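You operate a simulated robot arm through the tools that you are given. There is no shell and no other tool. Be economical: measure what you need, move in short steps, check, and stop when the job is done.

You run a simulated robot arm. Do the job below in one go: nothing can be reset, and whatever is moved stays where it is left.

TASK
Swap the jet in the stand for the one on the card and flush it clean.
Fine: The old jet goes on the small mat. Lock the new one in, open the tap to pump and shut it after.

The check looks at the end state, three seconds after you hand in, the way a careful person would. Anything else that was tipped, shoved, dropped, spilled or broken makes it a failure.

THE ROBOT
A 6-joint arm with a two-finger parallel gripper, fixed in place. Base frame: the origin is at the foot of the arm, x ahead of it, y to its left, z up; the work surface is at about z = 0.784. Lengths are in m, angles in degrees, forces in N, time in s.
With the tool pointing down near the work surface it reaches from about 0.24 to 0.64 m from the base axis. Its first joint turns from -66.0 to 66.0 degrees. Payload 2.7 kg.
The tool frame sits at the grasp point between the pads (the TCP): z along the fingers, y along the line on which they close. The tips reach 0.023 m beyond it. The gripper opens to 0.094 m. The fingers are 0.038 m wide and 0.01 m thick; the gripper's body (0.054 by 0.096 m) begins 0.039 m behind the TCP.
Orientation is that of the tool frame in the base frame, as [roll, pitch, yaw] about the fixed x, y, z axes, in that order (R = Rz(yaw) Ry(pitch) Rx(roll)). With the fingers straight down and closing along the base's y, the tool's x points along the base's -x, its y along +y and its z along -z.

THE INTERFACE
- The arm moves only by the tool send_rows. Its argument "rows" is a list of rows, each a list of 6 numbers: the shift along the tool's x, y, z in units of 25 mm (1.0 is 25 mm), then the turn, a rotation vector about the tool's x, y, z in units of 5 degrees (1.0 is 5 degrees). In form: [[tx, ty, tz, wx, wy, wz], ...]. A call has 1 to 20 rows; each row shifts and turns the commanded pose from where the row before left it, along the tool's axes as they then stand. "claw" is the opening in per cent of the stroke, from 0 (shut) to 100 (fully open), set as the call begins (left out, the last holds). A call with a number of a shift or a turn outside -1 to 1 is refused whole. A row lasts 0.2 s, in which the tool goes at most 0.05 m and 8.6 degrees; a call with a longer step from one row to the next is refused whole, and so is a gripper value outside its range. Where a pose cannot be reached the arm comes as near as it can. A force on the tool above 70 N (or 10 N above the force at the start of the call, whichever is more), or a blocked arm, ends the call early, and 0.2 s more pass. The fingers move at their own pace (about 0.045 m/s each) and stop on an object; they squeeze with about 35 N. The grip force told is the motor's: it shows also when the fingers shut on nothing. Time passes only in rows, and 0.2 s behind the last, so rows that do not move let the fingers close. It gives the time, the measured TCP pose, the force on the tool (base axes), the opening and the grip force at its end, in the units of the frame above (readings bear some noise).
- Cameras (640 x 400 px; columns grow to the right, rows downward): "scene" is fixed at [0.0811, -0.4442, 1.394]; the picture's right is [0.68, -0.74, 0.00], its down [-0.49, -0.45, -0.74] and it looks along [0.55, 0.50, -0.67] (base axes); focal length 224 px, centre (320, 200). "wrist" rides on the gripper at [0.086, 0.016, -0.074] in the tool frame; the picture's right is [-0.18, 0.98, 0.00], its down [-0.58, -0.11, -0.81] and it looks along [-0.79, -0.15, 0.59] (tool axes); focal length 243 px, centre (320, 200). There is no depth. A picture from a camera that has moved, and an enlarged one, comes with that camera's place and axes in the base frame and with its lens.
- get_image(camera): a new picture of that camera. It takes no simulated time.
- inspect(camera, box): a new picture of the part [left, top, right, bottom] of that camera's present view, enlarged. It takes no simulated time.
- sign_off(): hands the job in; it is judged then, once.

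Work in short steps. Places have to be worked out from the pictures, the camera data and where the tool is seen: move nearer, look again, correct. Check each grasp and each placing, and mend what went wrong. You have 120 turns and 76 pictures in all, those below and enlarged ones among them. Open the gripper and draw the arm clear of the work before you hand the job in, unless the task says otherwise; then end with one line.

The tools are called by a JSON object that holds its "method" and its "body". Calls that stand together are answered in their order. send_rows: Moves the arm, as the interface text tells. Its arguments: {"type":"object","properties":{"rows":{"type":"array","items":{"type":"array","items":{"type":"number"}}},"claw":{"type":"number"}},"required":["rows"]} The other tools are called the same way: get_image (camera) takes a picture; inspect (camera, box) takes an enlarged picture of a part of a camera's view; sign_off () hands the job in.

At the start:

```text
clock: 0.0
tcp_pos: [0.3273, -0.1123, 1.1398]
orientation: [180.0, 0.0, 180.0]
contact_force: [1.2, -0.1, -0.6]
width: 0.0938
grasp_force: 0.1
```

scene: 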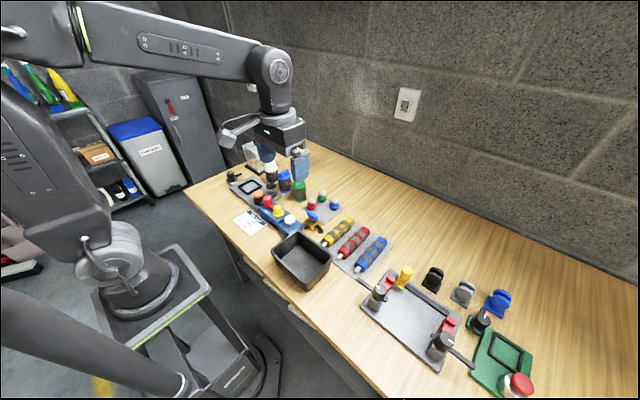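
wrist: 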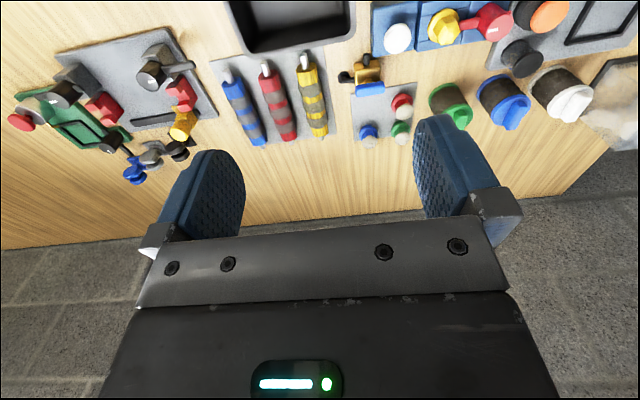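

The scene is cluttered, so I'll enlarge the parts of the bench first to identify stand, card, mat and tap.

{"method": "inspect", "body": {"camera": "scene", "box": [220, 140, 350, 240]}}

{"method": "inspect", "body": {"camera": "scene", "box": [340, 250, 550, 400]}}

{"method": "inspect", "body": {"camera": "wrist", "box": [340, 0, 640, 160]}}

{"method": "inspect", "body": {"camera": "wrist", "box": [0, 0, 260, 190]}}

```text
4.00 times, centred on (285, 190) of scene
camera zoom: at [0.0811, -0.4442, 1.394], right [0.68, -0.74, 0.0], down [-0.49, -0.45, -0.74], along [0.55, 0.5, -0.67], focal length 894 px, centre (460, 240)
```

zoom: 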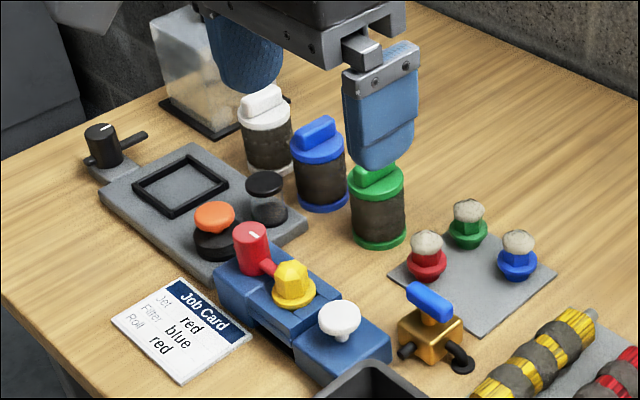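

```text
2.67 times, centred on (445, 325) of scene
camera zoom: at [0.0811, -0.4442, 1.394], right [0.68, -0.74, 0.0], down [-0.49, -0.45, -0.74], along [0.55, 0.5, -0.67], focal length 596 px, centre (-13, -133)
```

zoom: 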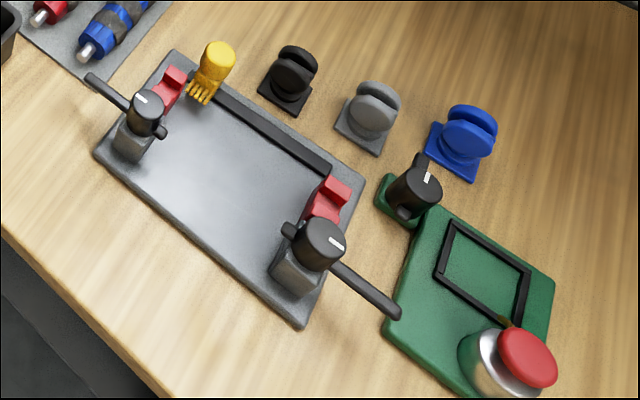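

```text
2.13 times, centred on (490, 80) of wrist
camera zoom: at [0.2407, -0.0963, 1.2145], right [0.18, 0.98, 0.0], down [0.58, -0.11, 0.81], along [0.79, -0.15, -0.59], focal length 518 px, centre (-43, 456)
```

zoom: 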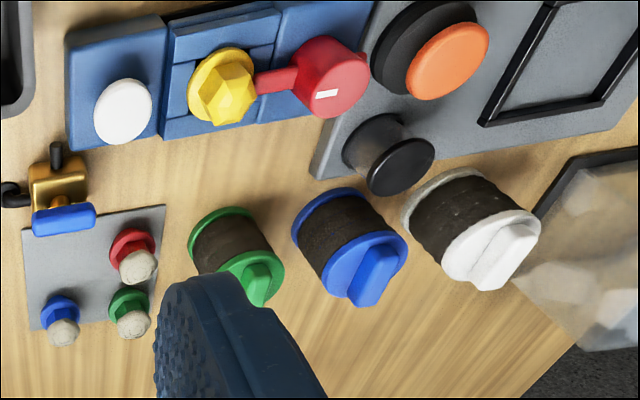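

```text
2.11 times, centred on (130, 95) of wrist
camera zoom: at [0.2407, -0.0963, 1.2145], right [0.18, 0.98, 0.0], down [0.58, -0.11, 0.81], along [0.79, -0.15, -0.59], focal length 511 px, centre (720, 421)
```

zoom: 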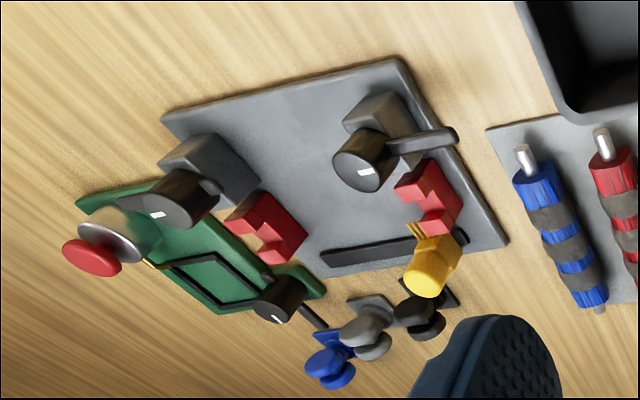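

The blue stand holds a yellow jet with a red lever, a white button lies at its end, spare jets are on the grey mat, and the card says "Jet: red". I move to look at it from above with the wrist camera.

{"method": "send_rows", "body": {"rows": [[0.33, 0.93, 0.69, 0, 0, 0], [0.33, 0.93, 0.69, 0, 0, 0], [0.33, 0.93, 0.69, 0, 0, 0], [0.33, 0.93, 0.69, 0, 0, 0], [0.33, 0.93, 0.69, 0, 0, 0], [0.33, 0.93, 0.69, 0, 0, 0], [0.33, 0.93, 0.69, 0, 0, 0]], "claw": 100}}

{"method": "get_image", "body": {"camera": "wrist"}}

{"method": "get_image", "body": {"camera": "scene"}}

```text
clock: 1.6
tcp_pos: [0.2704, 0.0512, 1.018]
orientation: [180.0, -0.1, 180.0]
contact_force: [0.0, 0.0, 0.1]
width: 0.0943
grasp_force: 0.2
```

```text
69 pictures are left
camera wrist: at [0.1844, 0.067, 1.0916], right [0.18, 0.98, 0.0], down [0.58, -0.11, 0.81], along [0.79, -0.15, -0.59], focal length 243 px, centre (320, 200)
```

wrist: 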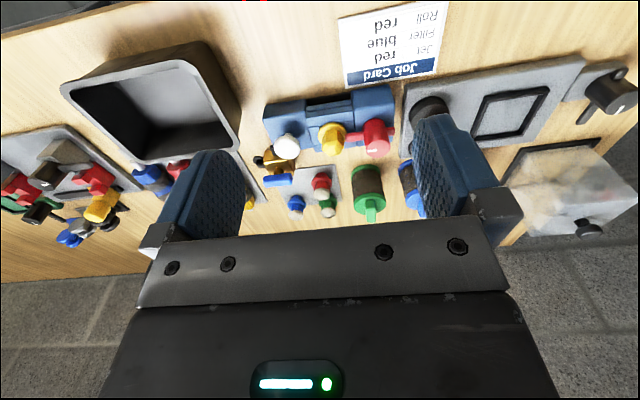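

```text
68 pictures are left
```

scene: 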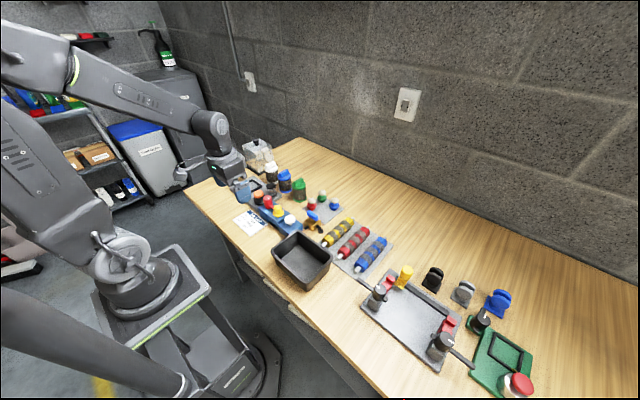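

{"method": "inspect", "body": {"camera": "wrist", "box": [240, 70, 420, 230]}}

{"method": "inspect", "body": {"camera": "scene", "box": [240, 170, 350, 240]}}

```text
2.50 times, centred on (330, 150) of wrist
camera zoom: at [0.1844, 0.067, 1.0916], right [0.18, 0.98, 0.0], down [0.58, -0.11, 0.81], along [0.79, -0.15, -0.59], focal length 606 px, centre (295, 325)
```

zoom: 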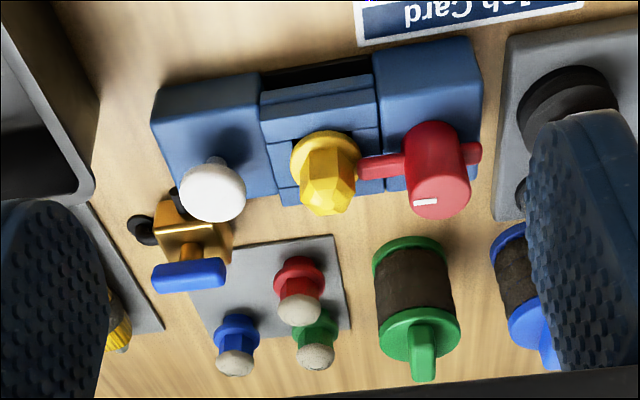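

```text
5.71 times, centred on (295, 205) of scene
camera zoom: at [0.081, -0.4442, 1.394], right [0.68, -0.74, 0.0], down [-0.49, -0.45, -0.74], along [0.55, 0.5, -0.67], focal length 1277 px, centre (463, 171)
```

zoom: 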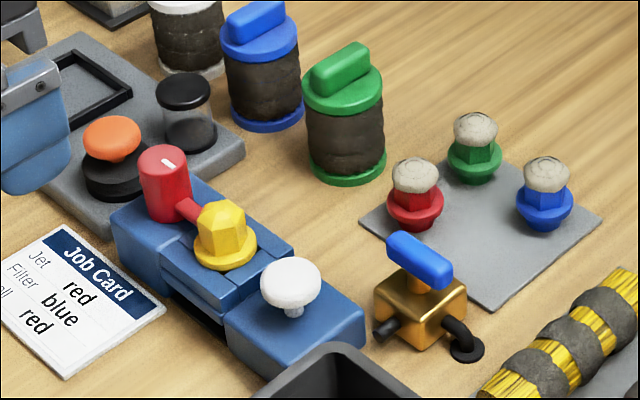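

I'll get a nearer view of the stand, brass tap and mat before planning.

{"method": "send_rows", "body": {"rows": [[-0.4, -0.6, 0.7, 0, 0, 0], [-0.4, -0.6, 0.7, 0, 0, 0], [-0.4, -0.6, 0.7, 0, 0, 0], [-0.4, -0.6, 0.7, 0, 0, 0]]}}

{"method": "inspect", "body": {"camera": "wrist", "box": [200, 0, 460, 240]}}

{"method": "inspect", "body": {"camera": "scene", "box": [295, 185, 345, 235]}}

{"method": "inspect", "body": {"camera": "scene", "box": [250, 185, 310, 235]}}

```text
clock: 2.6
tcp_pos: [0.308, -0.0111, 0.9483]
orientation: [180.0, 0.1, 180.0]
contact_force: [-0.1, -0.3, 1.1]
width: 0.0942
grasp_force: 0.1
```

```text
1.67 times, centred on (330, 120) of wrist
camera zoom: at [0.2216, 0.0051, 1.0217], right [0.18, 0.98, 0.0], down [0.58, -0.11, 0.81], along [0.79, -0.15, -0.59], focal length 404 px, centre (303, 333)
```

zoom: 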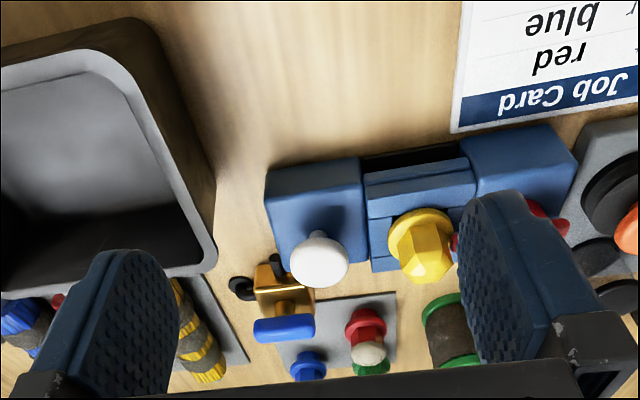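

```text
8.00 times, centred on (320, 210) of scene
camera zoom: at [0.0811, -0.4441, 1.394], right [0.68, -0.74, 0.0], down [-0.49, -0.45, -0.74], along [0.55, 0.5, -0.67], focal length 1788 px, centre (320, 120)
```

zoom: 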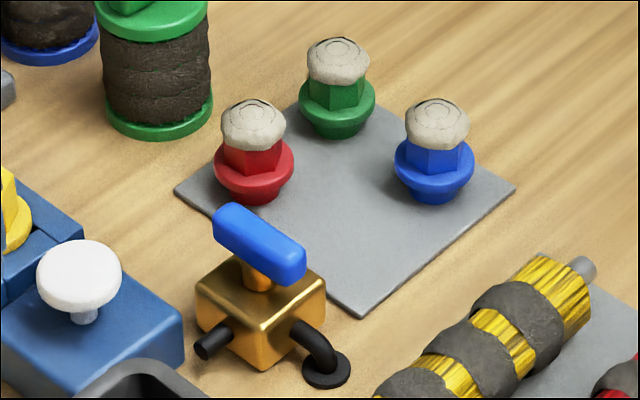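

```text
8.00 times, centred on (280, 210) of scene
camera zoom: at [0.0811, -0.4441, 1.394], right [0.68, -0.74, 0.0], down [-0.49, -0.45, -0.74], along [0.55, 0.5, -0.67], focal length 1788 px, centre (640, 120)
```

zoom: 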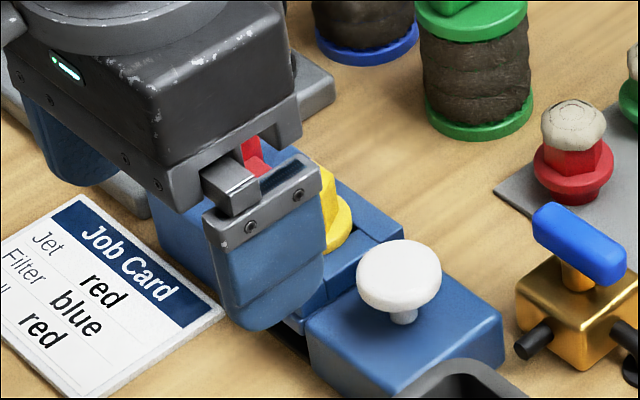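

Rough triangulation: yellow jet ≈(0.397,0.044, top 0.853), red knob ≈(0.397,0.100, top 0.861), white button ≈(0.396,-0.018,0.836), tap handle ≈(0.467,-0.057,0.83), red jet ≈(0.525,0.007, top 0.827), free mat quarter ≈(0.525,-0.058). I go above the jet and turn the tool 90° so the fingers close along x.

{"method": "send_rows", "body": {"rows": [[-0.89, 0.51, -0.12, 0, 0, 0], [-0.89, 0.51, -0.12, 0, 0, 0], [-0.89, 0.51, -0.12, 0, 0, 0], [-0.89, 0.51, -0.12, 0, 0, 0], [0, 0, 0, 0, 0, -1], [0, 0, 0, 0, 0, -1], [0, 0, 0, 0, 0, -1], [0, 0, 0, 0, 0, -1], [0, 0, 0, 0, 0, -1], [0, 0, 0, 0, 0, -1], [0, 0, 0, 0, 0, -1], [0, 0, 0, 0, 0, -1], [0, 0, 0, 0, 0, -1], [0, 0, 0, 0, 0, -1], [0, 0, 0, 0, 0, -1], [0, 0, 0, 0, 0, -1], [0, 0, 0, 0, 0, -1], [0, 0, 0, 0, 0, -1], [0, 0, 0, 0, 0, -1], [0, 0, 0, 0, 0, -1]], "claw": 55}}

{"method": "send_rows", "body": {"rows": [[0, 0, 0, 0, 0, -1], [0, 0, 0, 0, 0, -1], [0, 0, 0, 0, 0, 0]]}}

{"method": "get_image", "body": {"camera": "wrist"}}

{"method": "inspect", "body": {"camera": "scene", "box": [220, 150, 340, 240]}}

```text
clock: 6.8
tcp_pos: [0.3983, 0.0418, 0.9624]
orientation: [-180.0, 0.0, -99.9]
contact_force: [-0.6, -0.2, 0.1]
width: 0.0519
grasp_force: 0.0
```

```text
clock: 7.6
tcp_pos: [0.3985, 0.0423, 0.9636]
orientation: [179.9, 0.0, -89.8]
contact_force: [-0.8, 0.3, -0.2]
width: 0.0517
grasp_force: 0.1
```

```text
62 pictures are left
camera wrist: at [0.3822, -0.0454, 1.0371], right [-0.98, 0.18, 0.0], down [0.11, 0.58, 0.81], along [0.15, 0.79, -0.59], focal length 243 px, centre (320, 200)
```

wrist: 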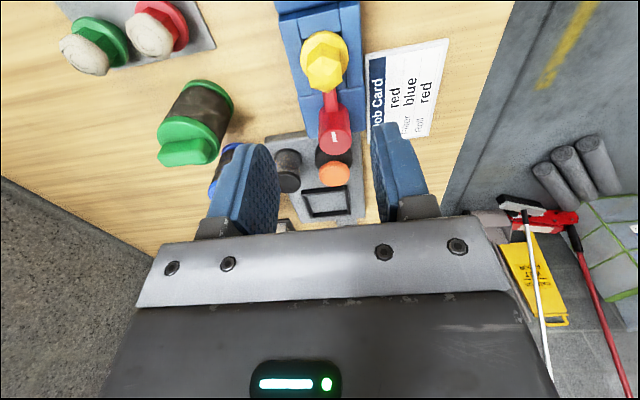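

```text
4.44 times, centred on (280, 195) of scene
camera zoom: at [0.0811, -0.4442, 1.394], right [0.68, -0.74, 0.0], down [-0.49, -0.45, -0.74], along [0.55, 0.5, -0.67], focal length 993 px, centre (498, 222)
```

zoom: 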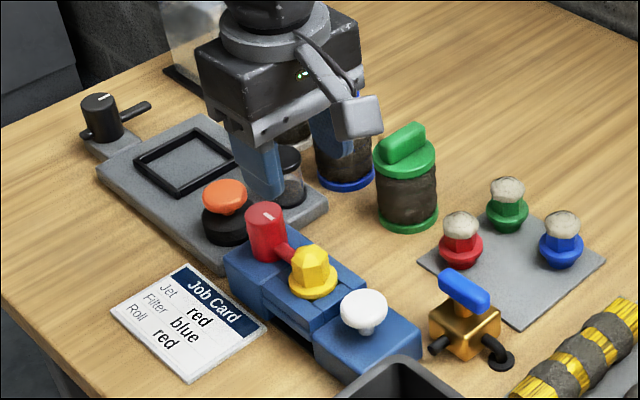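

Good view. I enlarge the lever/jet and compute positions from this second viewpoint.

{"method": "inspect", "body": {"camera": "wrist", "box": [250, 0, 410, 200]}}

{"method": "inspect", "body": {"camera": "scene", "box": [258, 180, 303, 225]}}

```text
2.00 times, centred on (330, 100) of wrist
camera zoom: at [0.3822, -0.0454, 1.0371], right [-0.98, 0.18, 0.0], down [0.11, 0.58, 0.81], along [0.15, 0.79, -0.59], focal length 485 px, centre (300, 400)
```

zoom: 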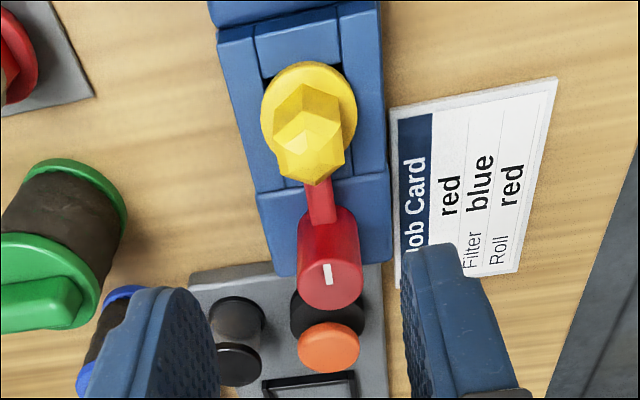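

```text
8.89 times, centred on (280, 202) of scene
camera zoom: at [0.0811, -0.4442, 1.394], right [0.68, -0.74, 0.0], down [-0.49, -0.45, -0.74], along [0.55, 0.5, -0.67], focal length 1986 px, centre (671, 178)
```

zoom: 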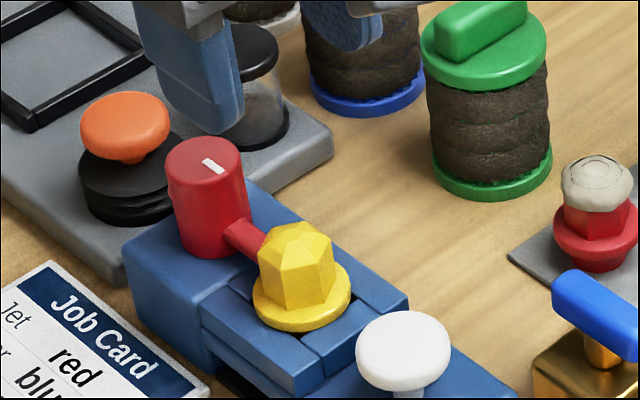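

Second triangulation: knob axis ≈(0.395,0.0997), top 0.865; jet axis ≈(0.3955,0.048), flange z≈0.819. The lever arm lies over the jet's flange; I descend over the knob to z 0.861 with open fingers on its ±x sides.

{"method": "send_rows", "body": {"rows": [[-0.77, 0.05, 0, 0, 0, 0], [-0.77, 0.05, 0, 0, 0, 0], [-0.76, 0.04, 0, 0, 0, 0], [0, 0, 0.8, 0, 0, 0], [0, 0, 0.8, 0, 0, 0], [0, 0, 0.8, 0, 0, 0]]}}

{"method": "get_image", "body": {"camera": "wrist"}}

{"method": "inspect", "body": {"camera": "scene", "box": [240, 160, 310, 225]}}

```text
clock: 9.0
tcp_pos: [0.3951, 0.0994, 0.9019]
orientation: [-179.9, 0.0, -90.1]
contact_force: [0.9, -0.1, 0.6]
width: 0.0518
grasp_force: 0.0
```

```text
58 pictures are left
camera wrist: at [0.3787, 0.0113, 0.977], right [-0.98, 0.18, 0.0], down [0.11, 0.58, 0.81], along [0.15, 0.79, -0.59], focal length 243 px, centre (320, 200)
```

wrist: 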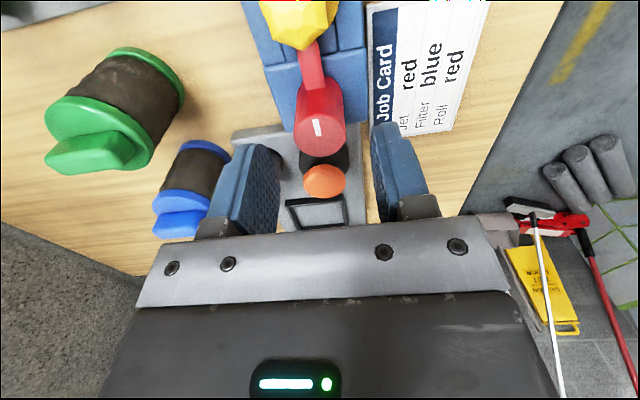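

```text
6.15 times, centred on (275, 192) of scene
camera zoom: at [0.0811, -0.4442, 1.394], right [0.68, -0.74, 0.0], down [-0.49, -0.45, -0.74], along [0.55, 0.5, -0.67], focal length 1375 px, centre (597, 246)
```

zoom: 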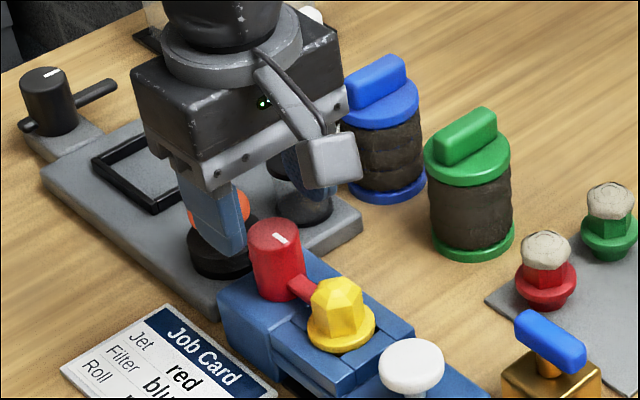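

The projection checks agree with the knob at (0.395,0.0997). I descend 41 mm and close.

{"method": "send_rows", "body": {"rows": [[0, 0, 0.55, 0, 0, 0], [0, 0, 0.55, 0, 0, 0], [0, 0, 0.5, 0, 0, 0]]}}

{"method": "send_rows", "body": {"rows": [[0, 0, 0, 0, 0, 0], [0, 0, 0, 0, 0, 0], [0, 0, 0, 0, 0, 0]], "claw": 0}}

```text
clock: 9.8
tcp_pos: [0.3948, 0.0987, 0.8621]
orientation: [-180.0, 0.0, -90.0]
contact_force: [0.0, -0.7, 0.2]
width: 0.0515
grasp_force: 0.1
```

```text
clock: 10.6
tcp_pos: [0.3949, 0.0997, 0.8616]
orientation: [-180.0, 0.0, -89.9]
contact_force: [3.3, 0.4, -4.9]
width: 0.0297
grasp_force: 45.1
```

Knob gripped (30 mm). I try turning 30° clockwise seen from above and look at it.

{"method": "send_rows", "body": {"rows": [[0, 0, 0, 0, 0, 1], [0, 0, 0, 0, 0, 1], [0, 0, 0, 0, 0, 1], [0, 0, 0, 0, 0, 1], [0, 0, 0, 0, 0, 1], [0, 0, 0, 0, 0, 1]]}}

{"method": "inspect", "body": {"camera": "scene", "box": [240, 160, 310, 225]}}

```text
clock: 12.0
tcp_pos: [0.3961, 0.0994, 0.862]
orientation: [180.0, -0.1, -119.2]
contact_force: [0.0, 1.6, -1.4]
width: 0.0319
grasp_force: 45.1
```

```text
6.15 times, centred on (275, 192) of scene
camera zoom: at [0.0811, -0.4441, 1.394], right [0.68, -0.74, 0.0], down [-0.49, -0.45, -0.74], along [0.55, 0.5, -0.67], focal length 1375 px, centre (597, 246)
```

zoom: 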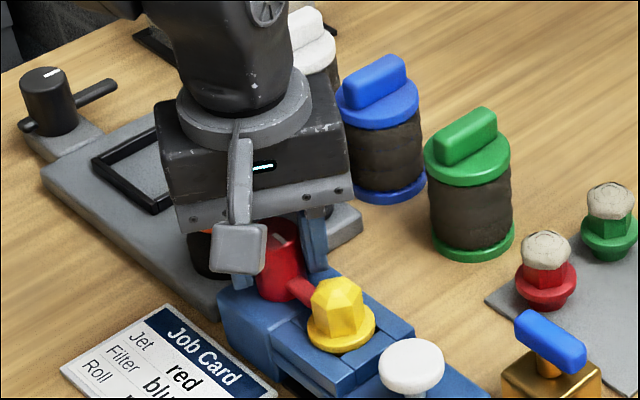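

{"method": "inspect", "body": {"camera": "scene", "box": [262, 190, 292, 215]}}

```text
16.00 times, centred on (277, 202) of scene
camera zoom: at [0.0811, -0.4441, 1.394], right [0.68, -0.74, 0.0], down [-0.49, -0.45, -0.74], along [0.55, 0.5, -0.67], focal length 3575 px, centre (1008, 160)
```

zoom: 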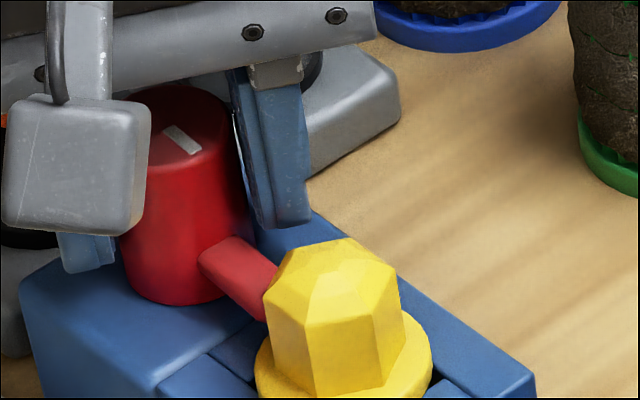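

The lever did not move clockwise (fingers slipped at a stop). I turn the other way, counter-clockwise, 50°.

{"method": "send_rows", "body": {"rows": [[0, 0, 0, 0, 0, -1], [0, 0, 0, 0, 0, -1], [0, 0, 0, 0, 0, -1], [0, 0, 0, 0, 0, -1], [0, 0, 0, 0, 0, -1], [0, 0, 0, 0, 0, -1], [0, 0, 0, 0, 0, -1], [0, 0, 0, 0, 0, -1], [0, 0, 0, 0, 0, -1], [0, 0, 0, 0, 0, -1]]}}

{"method": "inspect", "body": {"camera": "scene", "box": [257, 190, 297, 220]}}

```text
clock: 14.2
tcp_pos: [0.3949, 0.0997, 0.8617]
orientation: [-179.9, 0.0, -69.9]
contact_force: [14.1, 24.6, -26.8]
width: 0.0299
grasp_force: 45.3
```

```text
13.33 times, centred on (277, 205) of scene
camera zoom: at [0.0818, -0.4435, 1.3942], right [0.68, -0.74, 0.0], down [-0.49, -0.45, -0.74], along [0.55, 0.5, -0.67], focal length 2980 px, centre (893, 133)
```

zoom: 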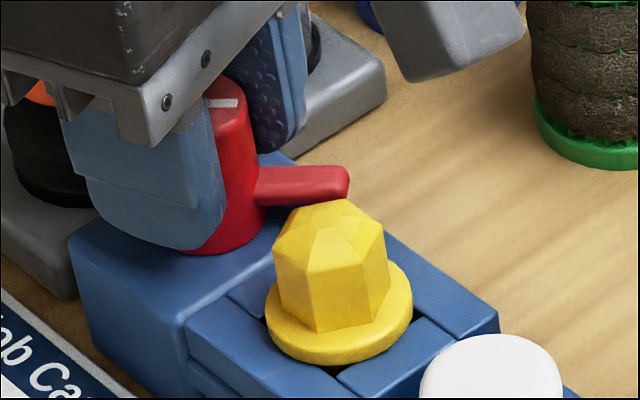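

It turns counter-clockwise; the arm is coming off the jet. I continue another 40°.

{"method": "send_rows", "body": {"rows": [[0, 0, 0, 0, 0, -1], [0, 0, 0, 0, 0, -1], [0, 0, 0, 0, 0, -1], [0, 0, 0, 0, 0, -1], [0, 0, 0, 0, 0, -1], [0, 0, 0, 0, 0, -1], [0, 0, 0, 0, 0, -1], [0, 0, 0, 0, 0, -1]]}}

{"method": "inspect", "body": {"camera": "scene", "box": [257, 190, 297, 220]}}

```text
clock: 16.0
tcp_pos: [0.3955, 0.1003, 0.8622]
orientation: [-179.9, -0.1, -29.9]
contact_force: [8.7, 37.0, -16.5]
width: 0.0296
grasp_force: 44.8
```

```text
13.33 times, centred on (277, 205) of scene
camera zoom: at [0.0815, -0.4432, 1.3943], right [0.68, -0.74, 0.0], down [-0.49, -0.45, -0.74], along [0.55, 0.5, -0.67], focal length 2980 px, centre (893, 133)
```

zoom: 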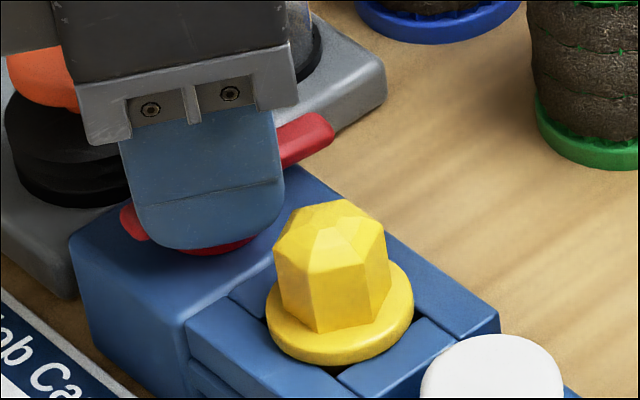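

The arm now points to +x, clear of the jet. I open just a little (the orange button is near), then rise.

{"method": "send_rows", "body": {"rows": [[0, 0, 0, 0, 0, 0], [0, 0, 0, 0, 0, 0]], "claw": 42}}

{"method": "send_rows", "body": {"rows": [[0, 0, -0.8, 0, 0, 0], [0, 0, -0.8, 0, 0, 0], [0, 0, -0.8, 0, 0, 0], [0, 0, -0.8, 0, 0, 0]]}}

{"method": "inspect", "body": {"camera": "scene", "box": [247, 180, 307, 225]}}

```text
clock: 16.6
tcp_pos: [0.3948, 0.0965, 0.8607]
orientation: [179.9, 0.0, -30.0]
contact_force: [0.0, -0.1, 0.5]
width: 0.0394
grasp_force: 0.0
```

```text
clock: 17.6
tcp_pos: [0.3946, 0.0986, 0.9412]
orientation: [-179.9, 0.0, -30.0]
contact_force: [-0.5, -0.3, -0.5]
width: 0.0395
grasp_force: 0.0
```

```text
8.89 times, centred on (277, 202) of scene
camera zoom: at [0.0811, -0.4442, 1.394], right [0.68, -0.74, 0.0], down [-0.49, -0.45, -0.74], along [0.55, 0.5, -0.67], focal length 1986 px, centre (702, 178)
```

zoom: 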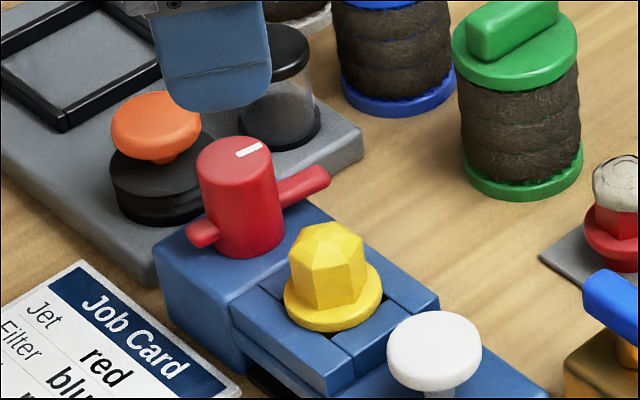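

Unlocked. I turn back so the fingers close along x and go above the yellow jet.

{"method": "send_rows", "body": {"rows": [[0, 0, 0, 0, 0, 1], [0, 0, 0, 0, 0, 1], [0, 0, 0, 0, 0, 1], [0, 0, 0, 0, 0, 1], [0, 0, 0, 0, 0, 1], [0, 0, 0, 0, 0, 1], [0, 0, 0, 0, 0, 1], [0, 0, 0, 0, 0, 1], [0, 0, 0, 0, 0, 1], [0, 0, 0, 0, 0, 1], [0, 0, 0, 0, 0, 1], [0, 0, 0, 0, 0, 1], [0.68, 0, 0.4, 0, 0, 0], [0.68, 0, 0.4, 0, 0, 0], [0.66, -0.04, 0.4, 0, 0, 0]], "claw": 53}}

{"method": "get_image", "body": {"camera": "wrist"}}

{"method": "inspect", "body": {"camera": "scene", "box": [247, 180, 307, 225]}}

```text
clock: 20.8
tcp_pos: [0.3953, 0.0483, 0.9103]
orientation: [180.0, 0.0, -90.0]
contact_force: [-0.2, -0.1, 0.6]
width: 0.0498
grasp_force: 0.1
```

```text
51 pictures are left
camera wrist: at [0.3793, -0.0386, 0.9852], right [-0.98, 0.18, 0.0], down [0.11, 0.58, 0.81], along [0.15, 0.79, -0.59], focal length 243 px, centre (320, 200)
```

wrist: 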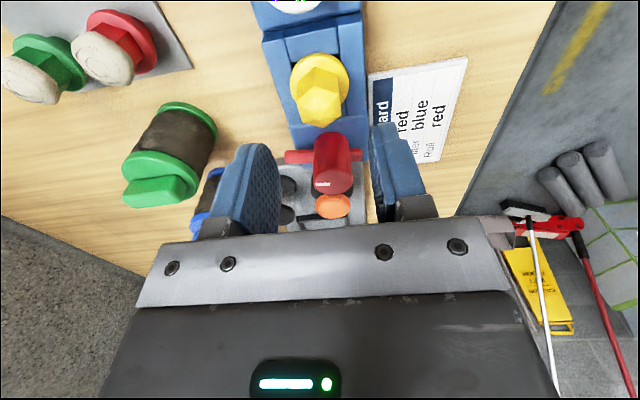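

```text
8.89 times, centred on (277, 202) of scene
camera zoom: at [0.0811, -0.4441, 1.394], right [0.68, -0.74, 0.0], down [-0.49, -0.45, -0.74], along [0.55, 0.5, -0.67], focal length 1986 px, centre (702, 178)
```

zoom: 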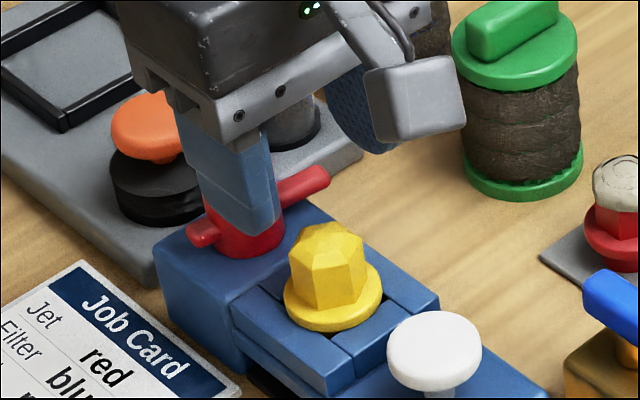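

The jet is centred as predicted. I descend to z≈0.849 (tips just above the flange) and close.

{"method": "send_rows", "body": {"rows": [[0, 0, 0.7, 0, 0, 0], [0, 0, 0.7, 0, 0, 0], [0, 0, 0.6, 0, 0, 0], [0, 0, 0.45, 0, 0, 0]]}}

{"method": "send_rows", "body": {"rows": [[0, 0, 0, 0, 0, 0], [0, 0, 0, 0, 0, 0], [0, 0, 0, 0, 0, 0]], "claw": 0}}

{"method": "inspect", "body": {"camera": "scene", "box": [247, 180, 307, 225]}}

```text
clock: 21.8
tcp_pos: [0.3963, 0.0488, 0.8498]
orientation: [180.0, 0.0, -90.0]
contact_force: [-0.7, -0.4, 0.0]
width: 0.0498
grasp_force: 0.0
```

```text
clock: 22.6
tcp_pos: [0.3955, 0.0488, 0.8492]
orientation: [-180.0, -0.1, -90.0]
contact_force: [0.1, 0.3, 0.0]
width: 0.0374
grasp_force: 35.0
```

```text
8.89 times, centred on (277, 202) of scene
camera zoom: at [0.0811, -0.4442, 1.394], right [0.68, -0.74, 0.0], down [-0.49, -0.45, -0.74], along [0.55, 0.5, -0.67], focal length 1986 px, centre (702, 178)
```

zoom: 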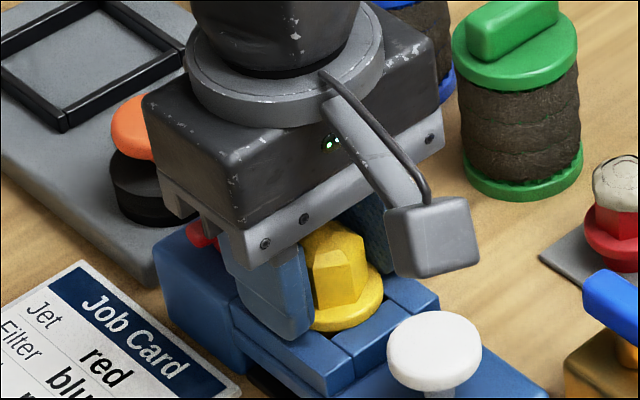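

Width 37 mm suggests the tips are on the flange, not the hex. I reopen, rise 7 mm and close again.

{"method": "send_rows", "body": {"rows": [[0, 0, 0, 0, 0, 0], [0, 0, 0, 0, 0, 0], [0, 0, -0.28, 0, 0, 0]], "claw": 53}}

{"method": "send_rows", "body": {"rows": [[0, 0, 0, 0, 0, 0], [0, 0, 0, 0, 0, 0], [0, 0, 0, 0, 0, 0]], "claw": 0}}

{"method": "inspect", "body": {"camera": "wrist", "box": [200, 0, 440, 200]}}

```text
clock: 23.4
tcp_pos: [0.3973, 0.0485, 0.8565]
orientation: [-180.0, 0.0, -90.0]
contact_force: [0.3, 0.1, -0.7]
width: 0.0497
grasp_force: 0.0
```

```text
clock: 24.2
tcp_pos: [0.3952, 0.0482, 0.8552]
orientation: [179.9, 0.0, -90.0]
contact_force: [-0.3, -0.9, -0.3]
width: 0.0274
grasp_force: 34.6
```

```text
2.00 times, centred on (320, 100) of wrist
camera zoom: at [0.3804, -0.0381, 0.9312], right [-0.98, 0.18, 0.0], down [0.11, 0.58, 0.81], along [0.15, 0.79, -0.59], focal length 485 px, centre (320, 400)
```

zoom: 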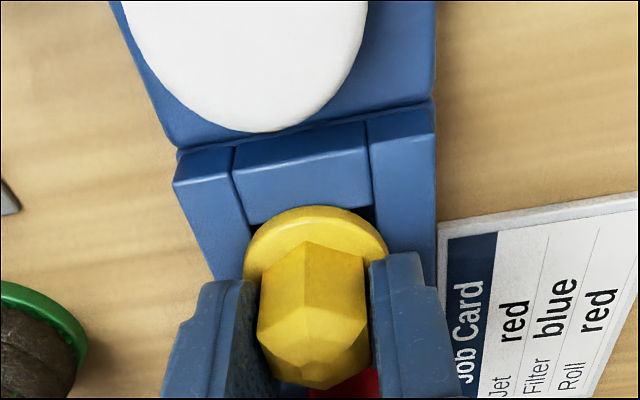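

Now gripped on the hex flats (27.4 mm). I lift straight up.

{"method": "send_rows", "body": {"rows": [[0, 0, -0.4, 0, 0, 0], [0, 0, -0.4, 0, 0, 0], [0, 0, -0.6, 0, 0, 0], [0, 0, -0.8, 0, 0, 0], [0, 0, -0.8, 0, 0, 0]]}}

{"method": "inspect", "body": {"camera": "scene", "box": [247, 170, 337, 235]}}

```text
clock: 25.4
tcp_pos: [0.3973, 0.0491, 0.9303]
orientation: [180.0, 0.1, -90.0]
contact_force: [0.5, -0.1, 0.4]
width: 0.0275
grasp_force: 34.9
```

```text
6.15 times, centred on (292, 202) of scene
camera zoom: at [0.0811, -0.4442, 1.394], right [0.68, -0.74, 0.0], down [-0.49, -0.45, -0.74], along [0.55, 0.5, -0.67], focal length 1375 px, centre (492, 185)
```

zoom: 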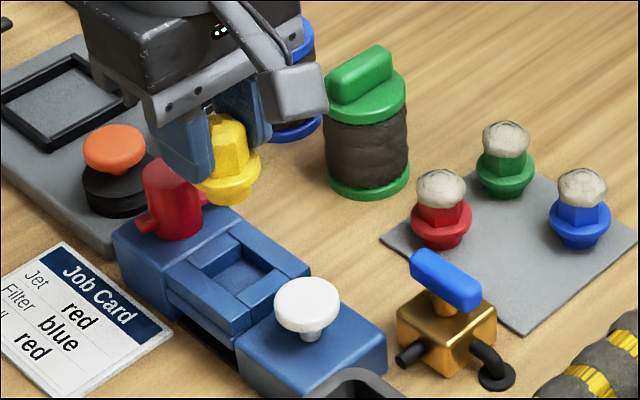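

Jet out, the bay is a square recess. I carry the old jet over the free corner of the small mat at about (0.527,-0.060).

{"method": "send_rows", "body": {"rows": [[0.623, -0.743, 0, 0, 0, 0], [0.623, -0.743, 0, 0, 0, 0], [0.623, -0.743, 0, 0, 0, 0], [0.623, -0.743, 0, 0, 0, 0], [0.623, -0.743, 0, 0, 0, 0], [0.623, -0.743, 0, 0, 0, 0], [0.623, -0.743, 0, 0, 0, 0], [0, 0, 0.6, 0, 0, 0], [0, 0, 0.6, 0, 0, 0]]}}

{"method": "inspect", "body": {"camera": "scene", "box": [277, 170, 367, 235]}}

{"method": "get_image", "body": {"camera": "wrist"}}

```text
clock: 27.4
tcp_pos: [0.5227, -0.0607, 0.9038]
orientation: [-180.0, 0.0, -90.0]
contact_force: [-0.1, -0.4, 0.0]
width: 0.0276
grasp_force: 34.1
```

```text
6.15 times, centred on (322, 202) of scene
camera zoom: at [0.0811, -0.4442, 1.394], right [0.68, -0.74, 0.0], down [-0.49, -0.45, -0.74], along [0.55, 0.5, -0.67], focal length 1375 px, centre (308, 185)
```

zoom: 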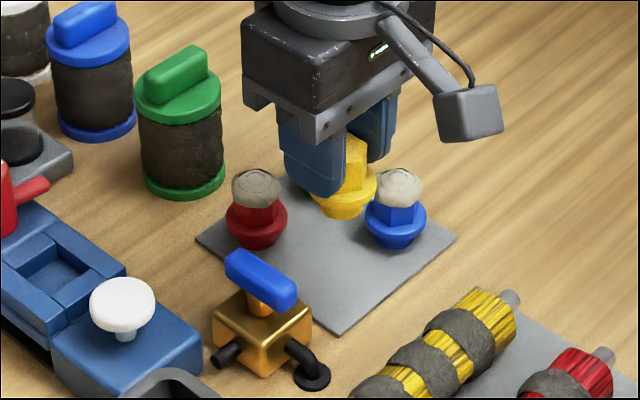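

```text
45 pictures are left
camera wrist: at [0.5076, -0.1473, 0.978], right [-0.98, 0.18, 0.0], down [0.11, 0.58, 0.81], along [0.15, 0.79, -0.59], focal length 243 px, centre (320, 200)
```

wrist: 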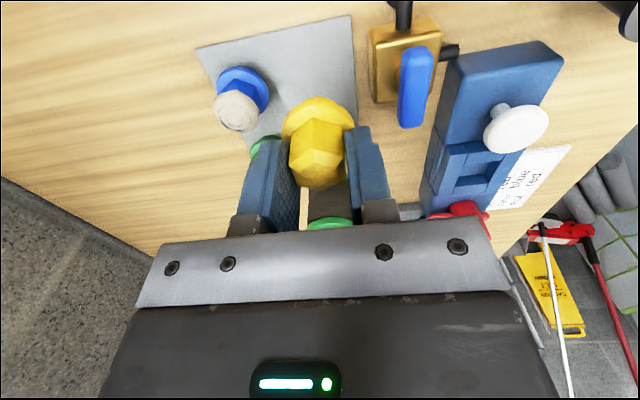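

Position is right, clear of blue jet and tap. I lower to about 0.845 and then feel for contact in small steps.

{"method": "send_rows", "body": {"rows": [[0, 0, 0.8, 0, 0, 0], [0, 0, 0.8, 0, 0, 0], [0, 0, 0.7, 0, 0, 0], [0, 0, 0.1, 0, 0, 0]]}}

{"method": "inspect", "body": {"camera": "scene", "box": [302, 180, 352, 225]}}

```text
clock: 28.4
tcp_pos: [0.5238, -0.0609, 0.841]
orientation: [-180.0, 0.0, -90.0]
contact_force: [-0.7, 0.3, -0.4]
width: 0.0275
grasp_force: 34.9
```

```text
8.89 times, centred on (327, 202) of scene
camera zoom: at [0.0811, -0.4442, 1.394], right [0.68, -0.74, 0.0], down [-0.49, -0.45, -0.74], along [0.55, 0.5, -0.67], focal length 1986 px, centre (258, 178)
```

zoom: 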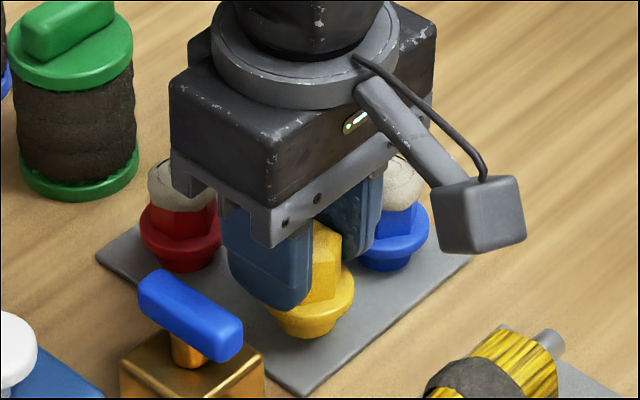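

{"method": "send_rows", "body": {"rows": [[0, 0, 0.08, 0, 0, 0], [0, 0, 0.08, 0, 0, 0], [0, 0, 0.08, 0, 0, 0]]}}

```text
clock: 29.2
tcp_pos: [0.5266, -0.0597, 0.8374]
orientation: [180.0, 0.0, -90.0]
contact_force: [-0.4, 0.1, -1.0]
width: 0.0275
grasp_force: 34.8
```

{"method": "send_rows", "body": {"rows": [[0, 0, 0.06, 0, 0, 0], [0, 0, 0.06, 0, 0, 0]]}}

{"method": "inspect", "body": {"camera": "scene", "box": [312, 190, 342, 220]}}

```text
clock: 29.8
tcp_pos: [0.5262, -0.0602, 0.8337]
orientation: [180.0, 0.0, -90.0]
contact_force: [-0.2, -0.2, -0.1]
width: 0.0277
grasp_force: 35.1
```

```text
13.33 times, centred on (327, 205) of scene
camera zoom: at [0.0811, -0.4442, 1.394], right [0.68, -0.74, 0.0], down [-0.49, -0.45, -0.74], along [0.55, 0.5, -0.67], focal length 2980 px, centre (227, 133)
```

zoom: 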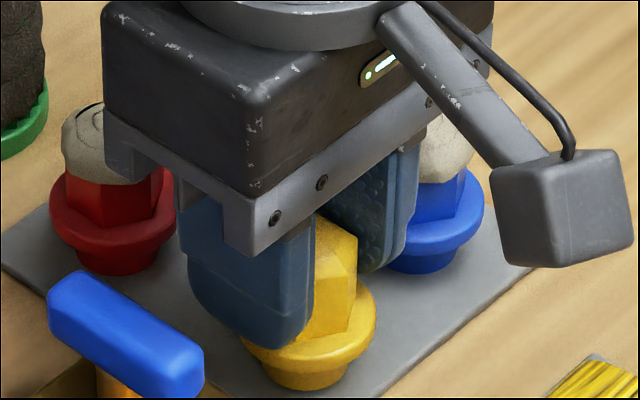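

{"method": "send_rows", "body": {"rows": [[0, 0, 0.06, 0, 0, 0], [0, 0, 0.06, 0, 0, 0]]}}

```text
clock: 30.4
tcp_pos: [0.5267, -0.0608, 0.8322]
orientation: [-179.9, 0.0, -90.0]
contact_force: [-1.3, 1.2, 4.8]
width: 0.0276
grasp_force: 35.2
```

Contact (4.8 N) at z≈0.832: the jet stands on the mat. I release gently and rise.

{"method": "send_rows", "body": {"rows": [[0, 0, 0, 0, 0, 0], [0, 0, 0, 0, 0, 0]], "claw": 44}}

{"method": "send_rows", "body": {"rows": [[0, 0, -0.3, 0, 0, 0], [0, 0, -0.8, 0, 0, 0], [0, 0, -0.8, 0, 0, 0], [0, 0, -0.8, 0, 0, 0], [0, 0, -0.8, 0, 0, 0]]}}

{"method": "inspect", "body": {"camera": "scene", "box": [297, 180, 357, 225]}}

{"method": "get_image", "body": {"camera": "wrist"}}

```text
clock: 31.0
tcp_pos: [0.5255, -0.0615, 0.8316]
orientation: [-180.0, 0.0, -90.0]
contact_force: [-0.1, 0.4, -0.1]
width: 0.0414
grasp_force: 0.0
```

```text
clock: 32.2
tcp_pos: [0.5261, -0.0584, 0.9167]
orientation: [179.9, 0.0, -90.0]
contact_force: [0.0, 0.6, -0.6]
width: 0.0416
grasp_force: 0.1
```

```text
8.89 times, centred on (327, 202) of scene
camera zoom: at [0.0811, -0.4442, 1.394], right [0.68, -0.74, 0.0], down [-0.49, -0.45, -0.74], along [0.55, 0.5, -0.67], focal length 1986 px, centre (258, 178)
```

zoom: 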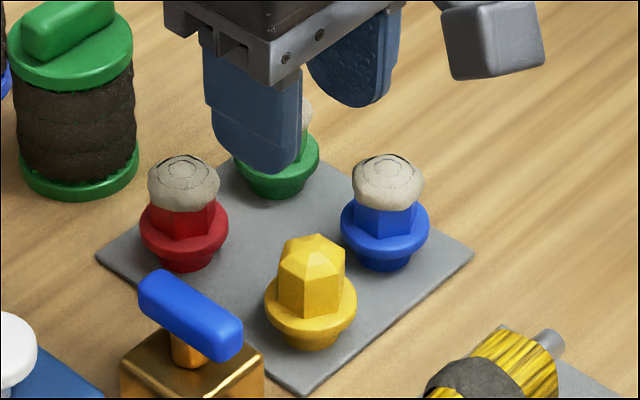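

```text
41 pictures are left
camera wrist: at [0.5106, -0.1449, 0.9906], right [-0.98, 0.18, 0.0], down [0.11, 0.58, 0.81], along [0.15, 0.79, -0.59], focal length 243 px, centre (320, 200)
```

wrist: 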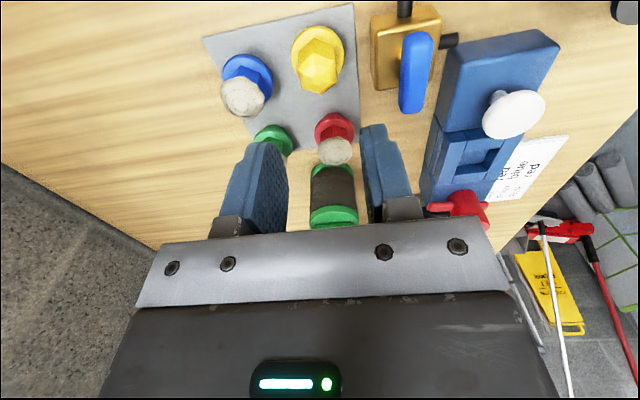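

Old jet stands well. Red jet estimated at (0.522,0.0065); I move over it and look.

{"method": "send_rows", "body": {"rows": [[-0.66, 0.04, 0, 0, 0, 0], [-0.66, 0.04, 0, 0, 0, 0], [-0.66, 0.04, 0, 0, 0, 0], [-0.66, 0.04, 0, 0, 0, 0], [0, 0, 0.6, 0, 0, 0], [0, 0, 0.6, 0, 0, 0]], "claw": 48}}

{"method": "get_image", "body": {"camera": "wrist"}}

{"method": "inspect", "body": {"camera": "scene", "box": [287, 170, 347, 215]}}

```text
clock: 33.6
tcp_pos: [0.5213, 0.006, 0.8883]
orientation: [-180.0, 0.0, -90.0]
contact_force: [-0.6, 1.2, 0.0]
width: 0.0448
grasp_force: 0.1
```

```text
40 pictures are left
camera wrist: at [0.5055, -0.0805, 0.9622], right [-0.98, 0.18, 0.0], down [0.11, 0.58, 0.81], along [0.15, 0.79, -0.59], focal length 243 px, centre (320, 200)
```

wrist: 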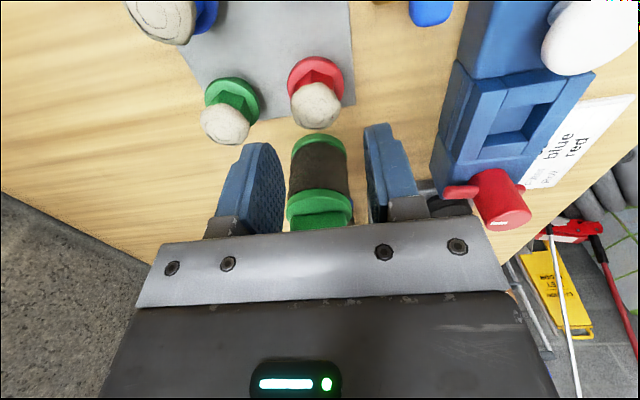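

```text
8.89 times, centred on (317, 192) of scene
camera zoom: at [0.0811, -0.4442, 1.394], right [0.68, -0.74, 0.0], down [-0.49, -0.45, -0.74], along [0.55, 0.5, -0.67], focal length 1986 px, centre (347, 267)
```

zoom: 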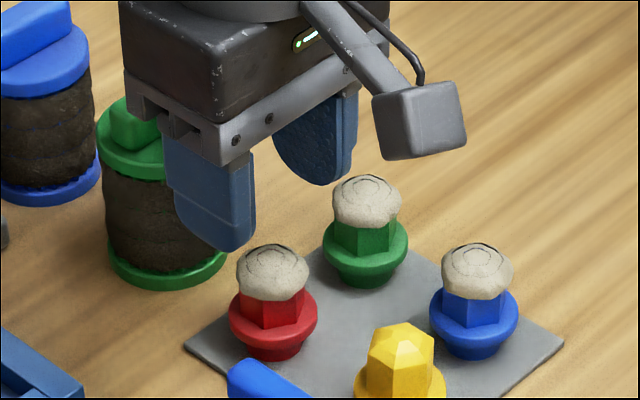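

Red jet reads (0.5235,0.007); the filter is well clear. I correct 2 mm, descend to 0.832 and close.

{"method": "send_rows", "body": {"rows": [[-0.03, -0.08, 0.6, 0, 0, 0], [0, 0, 0.6, 0, 0, 0], [0, 0, 0.6, 0, 0, 0], [0, 0, 0.42, 0, 0, 0]]}}

{"method": "send_rows", "body": {"rows": [[0, 0, 0, 0, 0, 0], [0, 0, 0, 0, 0, 0], [0, 0, 0, 0, 0, 0]], "claw": 0}}

{"method": "inspect", "body": {"camera": "wrist", "box": [200, 0, 440, 200]}}

```text
clock: 34.6
tcp_pos: [0.5237, 0.0069, 0.8316]
orientation: [180.0, -0.1, -90.0]
contact_force: [1.4, 0.3, 0.2]
width: 0.045
grasp_force: 0.1
```

```text
clock: 35.4
tcp_pos: [0.5238, 0.0077, 0.8309]
orientation: [179.9, 0.0, -89.9]
contact_force: [0.0, 0.4, -0.1]
width: 0.0274
grasp_force: 34.6
```

```text
2.00 times, centred on (320, 100) of wrist
camera zoom: at [0.5082, -0.0801, 0.9058], right [-0.98, 0.18, 0.0], down [0.11, 0.58, 0.81], along [0.15, 0.79, -0.59], focal length 485 px, centre (320, 400)
```

zoom: 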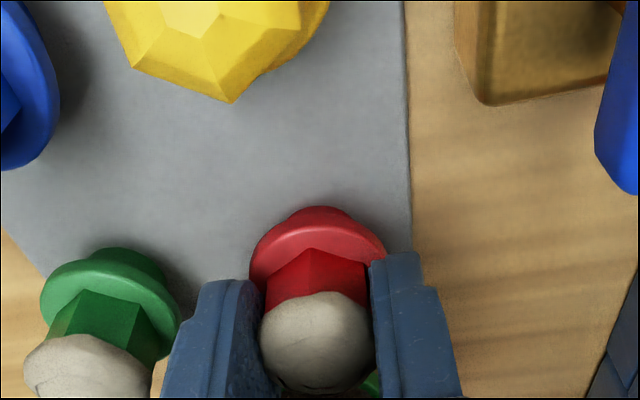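

Gripped on the flats, 27.4 mm, same relation in the fingers as the old one. I lift and carry it over the bay at (0.396,0.0485).

{"method": "send_rows", "body": {"rows": [[0, 0, -0.5, 0, 0, 0], [0, 0, -0.8, 0, 0, 0], [0, 0, -0.9, 0, 0, 0], [0, 0, -0.9, 0, 0, 0], [0, 0, -0.9, 0, 0, 0], [-0.275, 0.85, 0, 0, 0, 0], [-0.275, 0.85, 0, 0, 0, 0], [-0.275, 0.85, 0, 0, 0, 0], [-0.275, 0.85, 0, 0, 0, 0], [-0.275, 0.85, 0, 0, 0, 0], [-0.275, 0.85, 0, 0, 0, 0], [0, 0, 0, 0, 0, 0]]}}

{"method": "get_image", "body": {"camera": "wrist"}}

{"method": "inspect", "body": {"camera": "scene", "box": [247, 170, 317, 225]}}

```text
clock: 38.0
tcp_pos: [0.3962, 0.0481, 0.9323]
orientation: [-180.0, 0.1, -90.1]
contact_force: [0.9, 0.2, -0.6]
width: 0.0273
grasp_force: 34.6
```

```text
37 pictures are left
camera wrist: at [0.3808, -0.0385, 1.0069], right [-0.98, 0.18, 0.0], down [0.11, 0.58, 0.81], along [0.15, 0.79, -0.59], focal length 243 px, centre (320, 200)
```

wrist: 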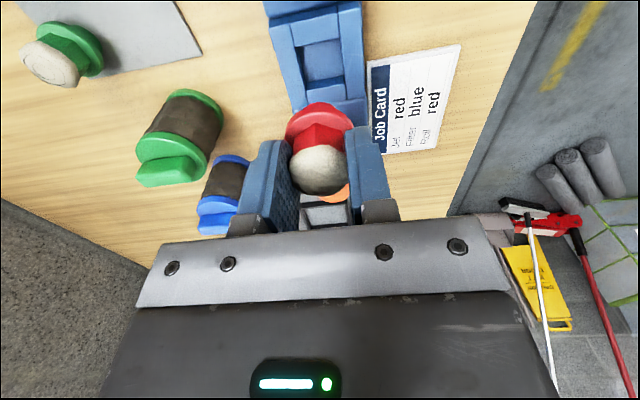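

```text
7.27 times, centred on (282, 198) of scene
camera zoom: at [0.0811, -0.4442, 1.394], right [0.68, -0.74, 0.0], down [-0.49, -0.45, -0.74], along [0.55, 0.5, -0.67], focal length 1625 px, centre (596, 218)
```

zoom: 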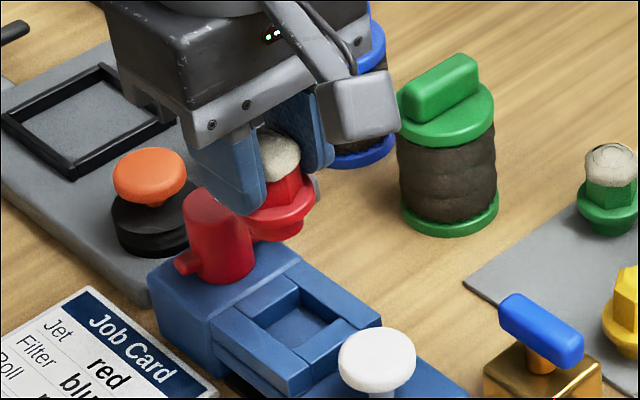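

Bay centre checks at ≈(0.394–0.396,0.046–0.048). I lower to 0.865 first.

{"method": "send_rows", "body": {"rows": [[0, 0, 0.8, 0, 0, 0], [0, 0, 0.8, 0, 0, 0], [0, 0, 0.8, 0, 0, 0], [0, 0, 0.2, 0, 0, 0]]}}

{"method": "inspect", "body": {"camera": "scene", "box": [257, 185, 302, 220]}}

{"method": "inspect", "body": {"camera": "wrist", "box": [200, 0, 440, 200]}}

```text
clock: 39.0
tcp_pos: [0.3958, 0.0465, 0.8672]
orientation: [-180.0, 0.0, -90.0]
contact_force: [-0.7, -0.2, -2.3]
width: 0.0273
grasp_force: 35.2
```

```text
11.43 times, centred on (280, 202) of scene
camera zoom: at [0.0811, -0.4442, 1.394], right [0.68, -0.74, 0.0], down [-0.49, -0.45, -0.74], along [0.55, 0.5, -0.67], focal length 2554 px, centre (783, 171)
```

zoom: 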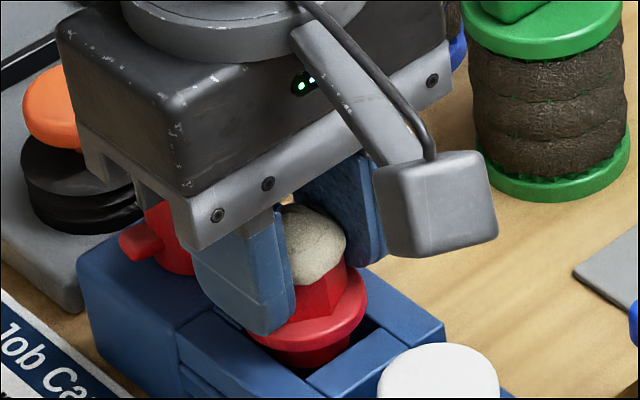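

```text
2.00 times, centred on (320, 100) of wrist
camera zoom: at [0.3798, -0.0403, 0.9413], right [-0.98, 0.18, 0.0], down [0.11, 0.58, 0.81], along [0.15, 0.79, -0.59], focal length 485 px, centre (320, 400)
```

zoom: 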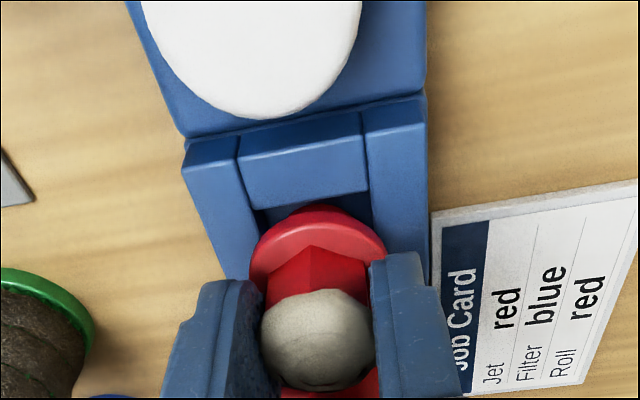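

The plug is lined up with the bay. I lower in small steps watching the force.

{"method": "send_rows", "body": {"rows": [[0, 0, 0.12, 0, 0, 0], [0, 0, 0.12, 0, 0, 0], [0, 0, 0.12, 0, 0, 0]]}}

{"method": "send_rows", "body": {"rows": [[0, 0, 0.08, 0, 0, 0], [0, 0, 0.06, 0, 0, 0]]}}

```text
clock: 39.8
tcp_pos: [0.3961, 0.0478, 0.8586]
orientation: [-179.7, 0.0, -90.0]
contact_force: [-7.0, -0.2, 24.5]
width: 0.0274
grasp_force: 34.9
```

```text
clock: 40.4
tcp_pos: [0.3973, 0.0468, 0.855]
orientation: [-179.9, 0.0, -90.1]
contact_force: [-2.9, -3.5, 23.1]
width: 0.0278
grasp_force: 35.1
```

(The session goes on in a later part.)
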